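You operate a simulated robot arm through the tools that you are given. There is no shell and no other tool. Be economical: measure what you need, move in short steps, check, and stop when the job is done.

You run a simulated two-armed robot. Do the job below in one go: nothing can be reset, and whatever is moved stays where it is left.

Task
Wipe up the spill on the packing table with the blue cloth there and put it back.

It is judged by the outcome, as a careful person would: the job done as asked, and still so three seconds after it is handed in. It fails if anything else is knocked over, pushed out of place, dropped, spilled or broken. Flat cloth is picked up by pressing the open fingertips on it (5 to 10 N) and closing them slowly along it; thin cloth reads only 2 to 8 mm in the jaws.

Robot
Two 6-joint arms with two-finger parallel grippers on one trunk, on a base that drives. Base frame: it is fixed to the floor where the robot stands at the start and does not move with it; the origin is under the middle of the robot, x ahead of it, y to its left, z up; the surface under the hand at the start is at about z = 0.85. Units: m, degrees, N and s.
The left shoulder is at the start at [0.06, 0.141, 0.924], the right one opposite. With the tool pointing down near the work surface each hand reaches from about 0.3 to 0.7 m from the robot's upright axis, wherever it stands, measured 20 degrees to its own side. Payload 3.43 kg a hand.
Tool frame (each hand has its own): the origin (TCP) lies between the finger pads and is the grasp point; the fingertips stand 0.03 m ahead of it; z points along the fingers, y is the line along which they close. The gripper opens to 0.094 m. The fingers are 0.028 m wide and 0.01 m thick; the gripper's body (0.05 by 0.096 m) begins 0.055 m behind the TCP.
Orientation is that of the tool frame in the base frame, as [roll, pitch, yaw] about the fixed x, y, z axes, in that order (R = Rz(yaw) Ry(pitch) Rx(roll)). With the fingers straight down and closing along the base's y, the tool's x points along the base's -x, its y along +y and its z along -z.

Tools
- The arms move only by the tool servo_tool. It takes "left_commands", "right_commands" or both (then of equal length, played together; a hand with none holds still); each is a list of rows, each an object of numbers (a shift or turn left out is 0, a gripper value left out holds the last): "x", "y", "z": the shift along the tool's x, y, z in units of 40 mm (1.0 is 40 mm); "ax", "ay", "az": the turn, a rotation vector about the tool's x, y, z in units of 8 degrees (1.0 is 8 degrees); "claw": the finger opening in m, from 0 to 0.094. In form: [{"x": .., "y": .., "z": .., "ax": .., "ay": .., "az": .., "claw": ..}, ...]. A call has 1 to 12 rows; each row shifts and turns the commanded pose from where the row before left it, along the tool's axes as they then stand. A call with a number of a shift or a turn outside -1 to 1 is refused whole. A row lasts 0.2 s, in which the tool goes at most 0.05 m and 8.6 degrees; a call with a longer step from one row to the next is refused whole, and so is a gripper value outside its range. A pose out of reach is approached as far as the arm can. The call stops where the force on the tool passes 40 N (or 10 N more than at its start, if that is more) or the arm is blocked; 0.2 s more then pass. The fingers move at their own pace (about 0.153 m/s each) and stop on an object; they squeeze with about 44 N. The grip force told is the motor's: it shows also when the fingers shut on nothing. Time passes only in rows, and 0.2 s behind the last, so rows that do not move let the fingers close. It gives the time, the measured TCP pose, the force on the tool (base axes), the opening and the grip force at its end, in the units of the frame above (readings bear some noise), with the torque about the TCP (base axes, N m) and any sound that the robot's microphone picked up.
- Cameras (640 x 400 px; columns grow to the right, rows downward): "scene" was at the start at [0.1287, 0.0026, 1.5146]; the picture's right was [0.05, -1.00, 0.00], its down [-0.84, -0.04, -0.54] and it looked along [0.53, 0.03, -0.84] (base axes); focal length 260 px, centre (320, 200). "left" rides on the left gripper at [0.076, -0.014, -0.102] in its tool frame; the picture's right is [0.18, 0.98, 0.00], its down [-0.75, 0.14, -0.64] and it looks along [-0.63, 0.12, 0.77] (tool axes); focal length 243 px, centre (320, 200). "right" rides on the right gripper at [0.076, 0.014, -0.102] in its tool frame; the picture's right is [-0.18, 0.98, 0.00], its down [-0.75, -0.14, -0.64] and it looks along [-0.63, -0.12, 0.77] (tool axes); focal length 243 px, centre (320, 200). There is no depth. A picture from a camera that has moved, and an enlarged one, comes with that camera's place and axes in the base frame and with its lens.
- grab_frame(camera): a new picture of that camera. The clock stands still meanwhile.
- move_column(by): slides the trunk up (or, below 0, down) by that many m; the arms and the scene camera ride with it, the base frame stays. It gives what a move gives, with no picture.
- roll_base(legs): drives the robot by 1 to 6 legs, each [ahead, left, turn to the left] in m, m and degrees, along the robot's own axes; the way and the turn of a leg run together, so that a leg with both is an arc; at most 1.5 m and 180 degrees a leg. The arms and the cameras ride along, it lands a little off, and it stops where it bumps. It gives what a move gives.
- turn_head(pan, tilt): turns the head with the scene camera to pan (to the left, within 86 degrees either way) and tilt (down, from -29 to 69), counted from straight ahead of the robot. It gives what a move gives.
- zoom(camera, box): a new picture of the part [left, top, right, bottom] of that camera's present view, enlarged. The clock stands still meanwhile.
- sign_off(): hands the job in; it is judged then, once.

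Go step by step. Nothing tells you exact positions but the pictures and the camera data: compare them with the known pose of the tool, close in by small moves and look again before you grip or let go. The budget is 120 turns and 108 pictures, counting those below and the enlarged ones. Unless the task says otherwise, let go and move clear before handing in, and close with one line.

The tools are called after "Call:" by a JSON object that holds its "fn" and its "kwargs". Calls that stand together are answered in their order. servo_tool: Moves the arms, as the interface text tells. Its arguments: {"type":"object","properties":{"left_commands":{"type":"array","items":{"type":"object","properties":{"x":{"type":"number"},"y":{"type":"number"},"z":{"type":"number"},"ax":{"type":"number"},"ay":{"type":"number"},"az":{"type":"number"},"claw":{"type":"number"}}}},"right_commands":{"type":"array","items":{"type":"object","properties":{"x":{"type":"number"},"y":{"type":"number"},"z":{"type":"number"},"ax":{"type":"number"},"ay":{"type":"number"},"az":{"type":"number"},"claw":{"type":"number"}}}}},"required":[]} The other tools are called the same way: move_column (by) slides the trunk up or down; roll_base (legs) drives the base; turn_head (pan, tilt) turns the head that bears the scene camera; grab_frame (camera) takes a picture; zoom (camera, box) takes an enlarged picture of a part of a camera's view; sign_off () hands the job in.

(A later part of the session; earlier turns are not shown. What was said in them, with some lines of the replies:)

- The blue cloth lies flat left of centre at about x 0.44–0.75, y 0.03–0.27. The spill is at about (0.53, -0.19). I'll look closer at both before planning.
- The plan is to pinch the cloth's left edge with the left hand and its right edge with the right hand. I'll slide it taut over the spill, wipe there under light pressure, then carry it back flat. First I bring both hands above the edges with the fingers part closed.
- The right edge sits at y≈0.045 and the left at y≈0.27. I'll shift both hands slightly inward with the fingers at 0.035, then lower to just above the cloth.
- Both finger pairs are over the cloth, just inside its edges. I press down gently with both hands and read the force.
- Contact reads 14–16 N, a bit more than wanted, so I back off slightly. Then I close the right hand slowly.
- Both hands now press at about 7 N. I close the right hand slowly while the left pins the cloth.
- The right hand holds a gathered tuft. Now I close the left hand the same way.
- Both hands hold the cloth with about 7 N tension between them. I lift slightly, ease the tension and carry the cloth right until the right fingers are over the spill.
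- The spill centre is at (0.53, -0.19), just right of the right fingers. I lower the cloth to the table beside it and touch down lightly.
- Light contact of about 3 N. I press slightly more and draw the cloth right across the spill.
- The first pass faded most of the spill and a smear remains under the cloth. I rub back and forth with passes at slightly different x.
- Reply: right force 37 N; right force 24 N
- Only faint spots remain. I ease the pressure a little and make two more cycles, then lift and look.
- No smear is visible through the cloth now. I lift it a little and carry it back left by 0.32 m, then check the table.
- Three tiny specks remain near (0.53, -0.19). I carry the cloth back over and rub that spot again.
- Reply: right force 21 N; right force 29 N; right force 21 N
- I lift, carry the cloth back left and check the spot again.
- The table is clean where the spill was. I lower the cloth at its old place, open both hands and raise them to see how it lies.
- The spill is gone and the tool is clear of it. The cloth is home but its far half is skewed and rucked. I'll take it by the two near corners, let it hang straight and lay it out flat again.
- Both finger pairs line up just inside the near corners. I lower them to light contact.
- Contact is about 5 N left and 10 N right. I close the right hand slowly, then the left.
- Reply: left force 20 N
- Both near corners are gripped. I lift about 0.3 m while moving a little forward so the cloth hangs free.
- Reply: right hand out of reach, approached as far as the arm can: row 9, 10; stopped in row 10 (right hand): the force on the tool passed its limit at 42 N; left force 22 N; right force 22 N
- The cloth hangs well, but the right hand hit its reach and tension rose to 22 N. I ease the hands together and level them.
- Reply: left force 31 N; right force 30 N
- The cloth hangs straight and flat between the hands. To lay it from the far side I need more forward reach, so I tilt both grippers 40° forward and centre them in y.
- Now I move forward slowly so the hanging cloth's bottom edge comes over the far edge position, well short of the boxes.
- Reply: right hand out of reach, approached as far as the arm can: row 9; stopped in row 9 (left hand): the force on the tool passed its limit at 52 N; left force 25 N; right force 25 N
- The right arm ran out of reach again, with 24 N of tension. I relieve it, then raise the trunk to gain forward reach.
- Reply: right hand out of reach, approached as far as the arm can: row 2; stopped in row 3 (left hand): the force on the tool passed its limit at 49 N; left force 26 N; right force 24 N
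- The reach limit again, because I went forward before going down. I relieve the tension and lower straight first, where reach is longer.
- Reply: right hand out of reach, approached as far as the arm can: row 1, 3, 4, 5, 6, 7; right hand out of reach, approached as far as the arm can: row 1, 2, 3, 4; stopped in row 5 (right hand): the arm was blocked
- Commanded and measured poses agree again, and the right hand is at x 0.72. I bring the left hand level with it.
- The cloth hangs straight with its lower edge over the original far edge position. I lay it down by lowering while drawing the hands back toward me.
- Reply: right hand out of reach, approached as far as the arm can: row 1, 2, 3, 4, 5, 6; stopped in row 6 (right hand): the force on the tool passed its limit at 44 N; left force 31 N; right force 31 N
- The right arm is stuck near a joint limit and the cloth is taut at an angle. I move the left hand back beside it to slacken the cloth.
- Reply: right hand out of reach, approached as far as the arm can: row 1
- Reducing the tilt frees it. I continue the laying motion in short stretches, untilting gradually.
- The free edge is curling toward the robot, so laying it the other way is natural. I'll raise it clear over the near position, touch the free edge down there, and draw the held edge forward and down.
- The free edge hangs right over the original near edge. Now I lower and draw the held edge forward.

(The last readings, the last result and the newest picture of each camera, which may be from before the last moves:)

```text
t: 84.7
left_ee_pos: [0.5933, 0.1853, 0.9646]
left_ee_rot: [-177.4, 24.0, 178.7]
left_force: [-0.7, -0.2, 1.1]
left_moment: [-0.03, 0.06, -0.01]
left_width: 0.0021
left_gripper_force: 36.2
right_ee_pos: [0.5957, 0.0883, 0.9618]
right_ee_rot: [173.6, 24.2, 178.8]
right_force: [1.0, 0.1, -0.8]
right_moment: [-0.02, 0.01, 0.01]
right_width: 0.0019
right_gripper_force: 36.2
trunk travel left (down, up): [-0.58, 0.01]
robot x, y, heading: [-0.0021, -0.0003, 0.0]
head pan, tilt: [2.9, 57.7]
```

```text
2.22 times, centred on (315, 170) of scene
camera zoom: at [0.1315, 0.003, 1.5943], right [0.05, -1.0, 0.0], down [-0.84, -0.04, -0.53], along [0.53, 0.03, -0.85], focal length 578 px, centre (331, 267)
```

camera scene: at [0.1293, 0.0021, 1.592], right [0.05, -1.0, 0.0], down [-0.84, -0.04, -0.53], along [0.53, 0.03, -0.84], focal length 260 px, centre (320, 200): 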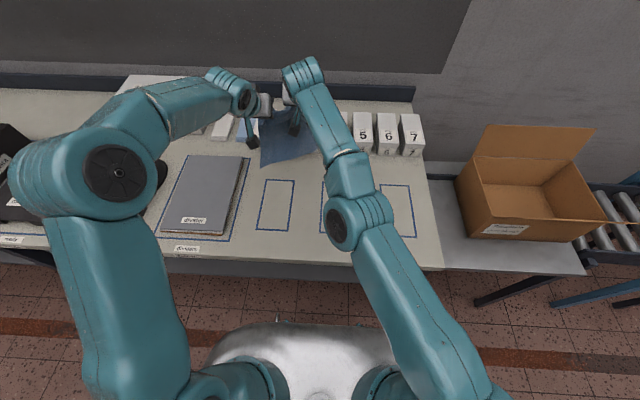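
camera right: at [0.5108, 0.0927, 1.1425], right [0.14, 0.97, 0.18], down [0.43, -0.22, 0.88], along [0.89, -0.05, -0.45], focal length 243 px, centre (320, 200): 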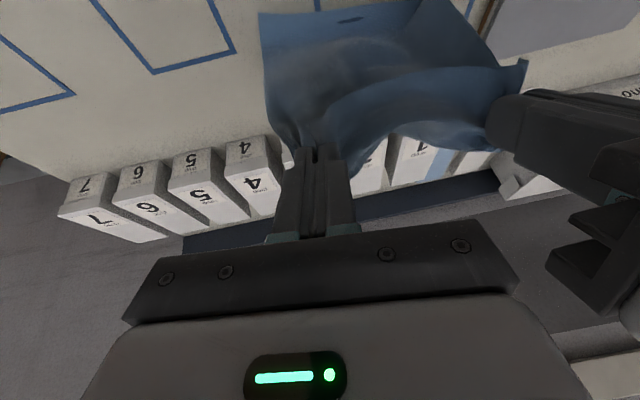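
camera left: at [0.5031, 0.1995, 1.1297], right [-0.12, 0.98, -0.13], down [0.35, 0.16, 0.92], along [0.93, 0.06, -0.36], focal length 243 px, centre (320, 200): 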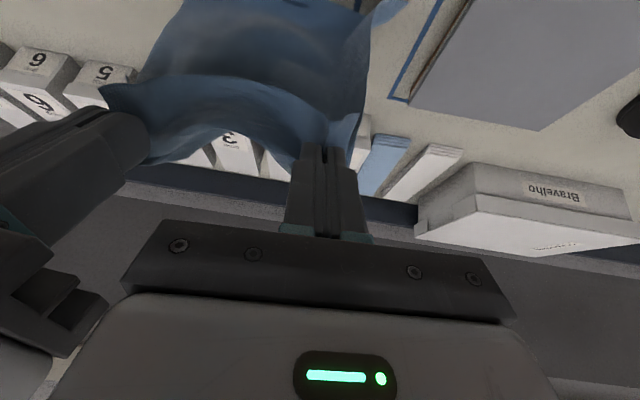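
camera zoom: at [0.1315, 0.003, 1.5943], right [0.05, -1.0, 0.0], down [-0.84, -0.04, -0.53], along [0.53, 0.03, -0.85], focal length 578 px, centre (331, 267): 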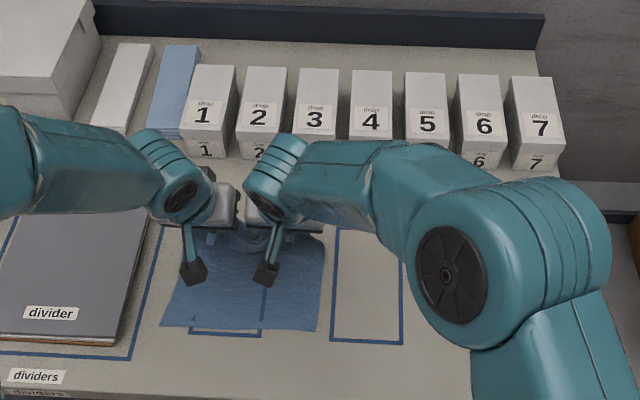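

The near part lies flat. The hands drifted together, so I spread them while finishing the descent.

Call:
{"fn": "servo_tool", "kwargs": {"right_commands": [{"x": -0.1, "z": 0.34, "y": -0.1}, {"x": -0.1, "z": 0.34, "y": -0.1}, {"x": -0.1, "z": 0.34, "y": -0.1}, {"x": -0.1, "z": 0.34, "y": -0.1}, {"x": -0.1, "z": 0.34, "y": -0.1}, {"x": -0.1, "z": 0.3, "y": -0.1}, {}], "left_commands": [{"x": -0.1, "z": 0.34, "y": 0.1}, {"x": -0.1, "z": 0.34, "y": 0.1}, {"x": -0.1, "z": 0.34, "y": 0.1}, {"x": -0.1, "z": 0.34, "y": 0.1}, {"x": -0.1, "z": 0.34, "y": 0.1}, {"x": -0.1, "z": 0.3, "y": 0.1}, {}]}}

Call:
{"fn": "zoom", "kwargs": {"camera": "scene", "box": [200, 80, 430, 260]}}

Call:
{"fn": "grab_frame", "kwargs": {"camera": "right"}}

Call:
{"fn": "grab_frame", "kwargs": {"camera": "left"}}

```text
t: 86.2
left_ee_pos: [0.6452, 0.2044, 0.9041]
left_ee_rot: [-177.3, 24.3, 178.6]
left_force: [0.2, -0.3, 0.0]
left_moment: [-0.03, -0.01, 0.02]
left_width: 0.0016
left_gripper_force: 36.7
right_ee_pos: [0.6479, 0.0729, 0.8996]
right_ee_rot: [173.7, 24.3, 178.8]
right_force: [0.4, 0.2, 1.0]
right_moment: [0.01, 0.01, 0.0]
right_width: 0.0016
right_gripper_force: 36.0
trunk travel left (down, up): [-0.58, 0.01]
robot x, y, heading: [0.0039, -0.0023, 0.1]
head pan, tilt: [2.9, 57.7]
```

```text
2.22 times, centred on (315, 170) of scene
camera zoom: at [0.1274, 0.0025, 1.5946], right [0.05, -1.0, 0.0], down [-0.84, -0.04, -0.54], along [0.54, 0.03, -0.84], focal length 578 px, centre (331, 267)
```

zoom: 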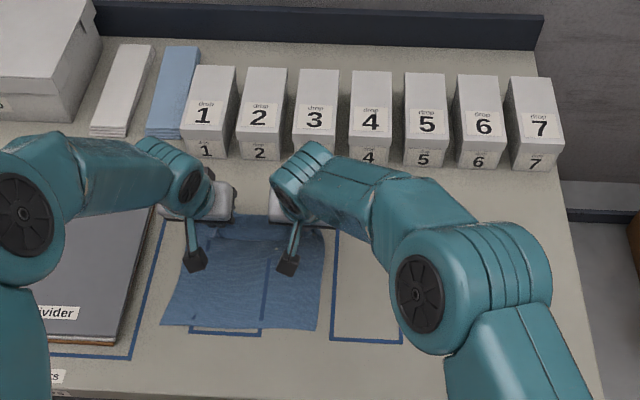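

```text
50 pictures are left
camera right: at [0.5366, 0.0775, 0.9638], right [0.14, 0.97, 0.18], down [0.43, -0.22, 0.88], along [0.89, -0.05, -0.45], focal length 243 px, centre (320, 200)
```

right: 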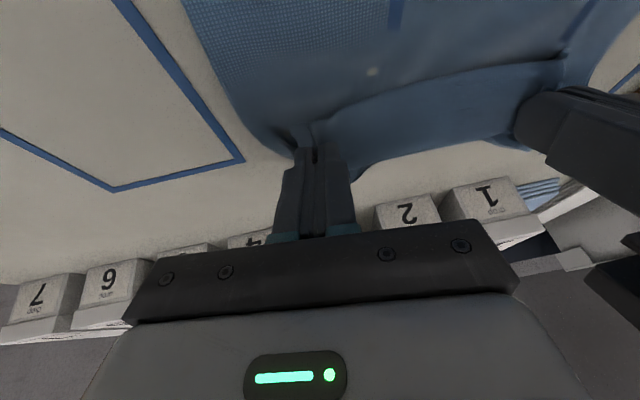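

```text
49 pictures are left
camera left: at [0.5335, 0.1981, 0.968], right [-0.13, 0.99, -0.12], down [0.43, 0.16, 0.89], along [0.89, 0.06, -0.44], focal length 243 px, centre (320, 200)
```

left: 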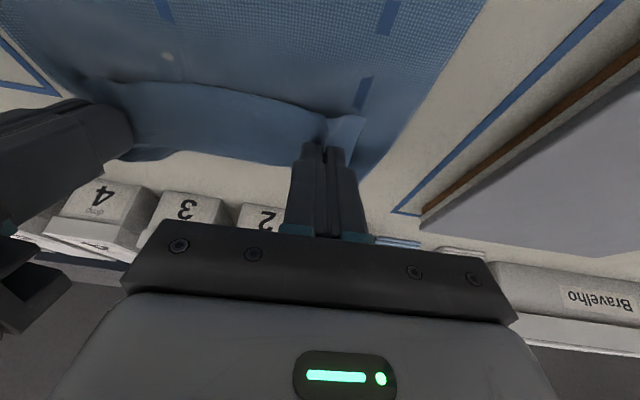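

Call:
{"fn": "zoom", "kwargs": {"camera": "scene", "box": [245, 150, 325, 210]}}

```text
6.67 times, centred on (285, 180) of scene
camera zoom: at [0.1274, 0.0025, 1.5946], right [0.05, -1.0, 0.0], down [-0.84, -0.04, -0.54], along [0.54, 0.03, -0.84], focal length 1733 px, centre (553, 333)
```

zoom: 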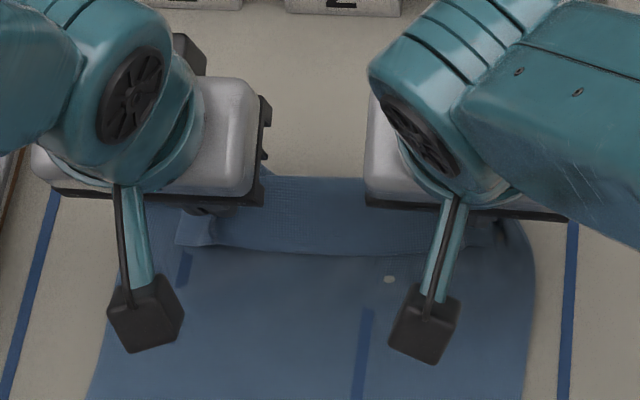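

The cloth lies flat at its place, with only a narrow lip at the far edge folded over. I lower fully, release and back off upward to see.

Call:
{"fn": "servo_tool", "kwargs": {"right_commands": [{"x": 0.065, "z": 0.15}, {"x": 0.065, "z": 0.13}, {}, {"claw": 0.01}, {"claw": 0.02}, {"claw": 0.03}, {}, {"x": -0.1, "z": -0.23}, {"x": -0.2, "z": -0.46}, {"x": -0.3, "z": -0.68}, {"x": -0.4, "z": -0.9}, {}], "left_commands": [{"x": 0.085, "z": 0.2}, {"x": 0.085, "z": 0.17}, {}, {"claw": 0.01}, {"claw": 0.02}, {"claw": 0.03}, {}, {"x": -0.1, "z": -0.23}, {"x": -0.2, "z": -0.46}, {"x": -0.3, "z": -0.68}, {"x": -0.4, "z": -0.9}, {}]}}

Call:
{"fn": "servo_tool", "kwargs": {"right_commands": [{"y": -0.9}, {"y": -0.9}, {"y": -0.9}, {"y": -0.9}, {"y": -0.9}, {}], "left_commands": [{"y": 0.8}, {"y": 0.8}, {"y": 0.8}, {"y": 0.8}, {}, {}]}}

Call:
{"fn": "grab_frame", "kwargs": {"camera": "scene"}}

Call:
{"fn": "zoom", "kwargs": {"camera": "scene", "box": [200, 80, 430, 260]}}

```text
t: 88.8
left_ee_pos: [0.6471, 0.2088, 0.9829]
left_ee_rot: [-177.4, 24.1, 178.6]
left_force: [0.9, 0.7, -0.4]
left_moment: [0.02, 0.01, -0.04]
left_width: 0.0302
left_gripper_force: 0.1
right_ee_pos: [0.6473, 0.0622, 0.9871]
right_ee_rot: [173.8, 24.1, 178.9]
right_force: [0.1, 0.1, 0.2]
right_moment: [-0.03, 0.02, -0.01]
right_width: 0.0299
right_gripper_force: 0.2
trunk travel left (down, up): [-0.58, 0.01]
robot x, y, heading: [0.0012, 0.0012, -0.1]
head pan, tilt: [2.9, 57.7]
```

```text
t: 90.2
left_ee_pos: [0.6503, 0.3374, 0.9805]
left_ee_rot: [-177.3, 24.2, 178.7]
left_force: [0.2, 0.5, 0.3]
left_moment: [-0.05, -0.02, 0.01]
left_width: 0.03
left_gripper_force: 0.0
right_ee_pos: [0.651, -0.1119, 0.969]
right_ee_rot: [173.7, 24.2, 178.9]
right_force: [-0.2, 0.5, 0.4]
right_moment: [-0.03, 0.02, -0.01]
right_width: 0.03
right_gripper_force: 0.0
trunk travel left (down, up): [-0.58, 0.01]
robot x, y, heading: [0.0028, 0.0024, -0.1]
head pan, tilt: [2.9, 57.7]
```

```text
47 pictures are left
camera scene: at [0.1289, 0.0049, 1.5945], right [0.05, -1.0, 0.0], down [-0.84, -0.04, -0.54], along [0.53, 0.03, -0.84], focal length 260 px, centre (320, 200)
```

scene: 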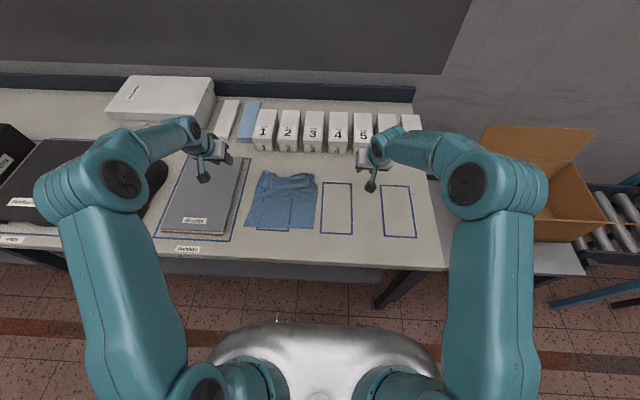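

```text
2.22 times, centred on (315, 170) of scene
camera zoom: at [0.1289, 0.0049, 1.5945], right [0.05, -1.0, 0.0], down [-0.84, -0.04, -0.54], along [0.53, 0.03, -0.84], focal length 578 px, centre (331, 267)
```

zoom: 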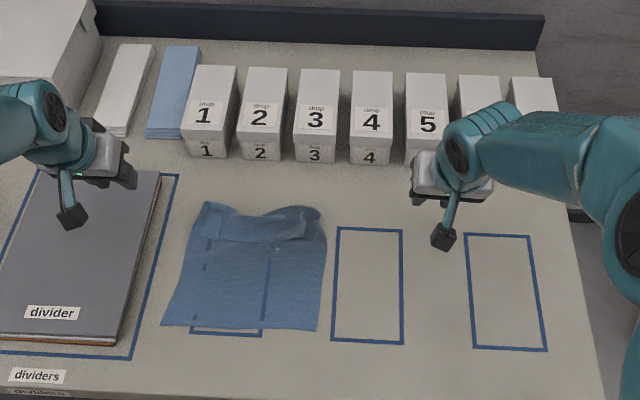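

The cloth is back flat on its place. I take one last close look at the spill area and the surroundings.

Call:
{"fn": "zoom", "kwargs": {"camera": "scene", "box": [310, 160, 440, 260]}}

Call:
{"fn": "grab_frame", "kwargs": {"camera": "right"}}

Call:
{"fn": "zoom", "kwargs": {"camera": "scene", "box": [230, 150, 340, 245]}}

```text
4.00 times, centred on (375, 210) of scene
camera zoom: at [0.1289, 0.0049, 1.5945], right [0.05, -1.0, 0.0], down [-0.84, -0.04, -0.54], along [0.53, 0.03, -0.84], focal length 1040 px, centre (100, 160)
```

zoom: 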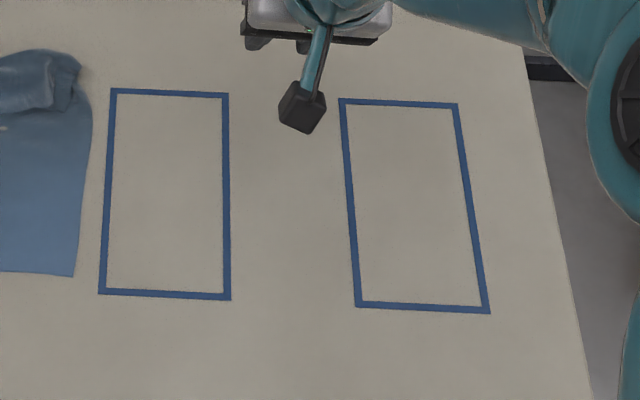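

```text
44 pictures are left
camera right: at [0.5397, -0.1078, 1.0317], right [0.14, 0.97, 0.17], down [0.43, -0.22, 0.88], along [0.89, -0.05, -0.45], focal length 243 px, centre (320, 200)
```

right: 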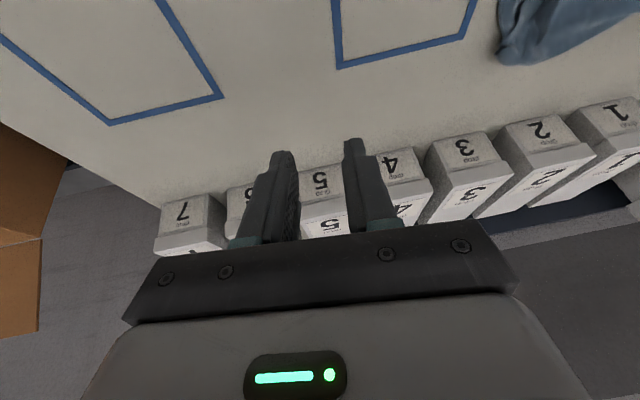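

```text
4.21 times, centred on (285, 198) of scene
camera zoom: at [0.1289, 0.0049, 1.5945], right [0.05, -1.0, 0.0], down [-0.84, -0.04, -0.54], along [0.53, 0.03, -0.84], focal length 1095 px, centre (467, 210)
```

zoom: 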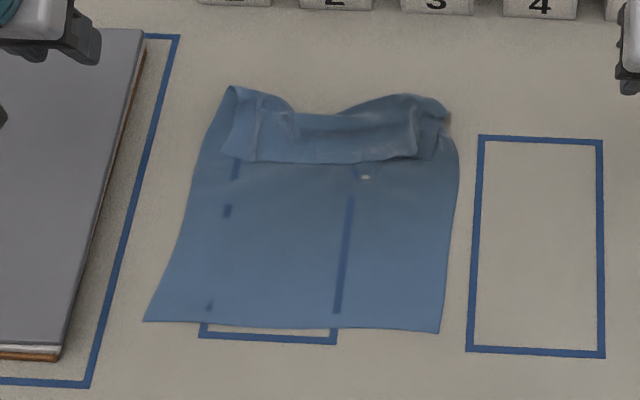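

The spill area is spotless, nothing else has moved and both hands are empty and clear. The cloth lies at its old place, so I hand in.

Call:
{"fn": "sign_off", "kwargs": {}}

```text
The job is handed in.
```

The spill is wiped up and the blue cloth is back where it was, lying flat except for a lip of about 5 cm folded over at its far edge; it is also turned over, with its near edge about 4 cm farther from the robot than before.
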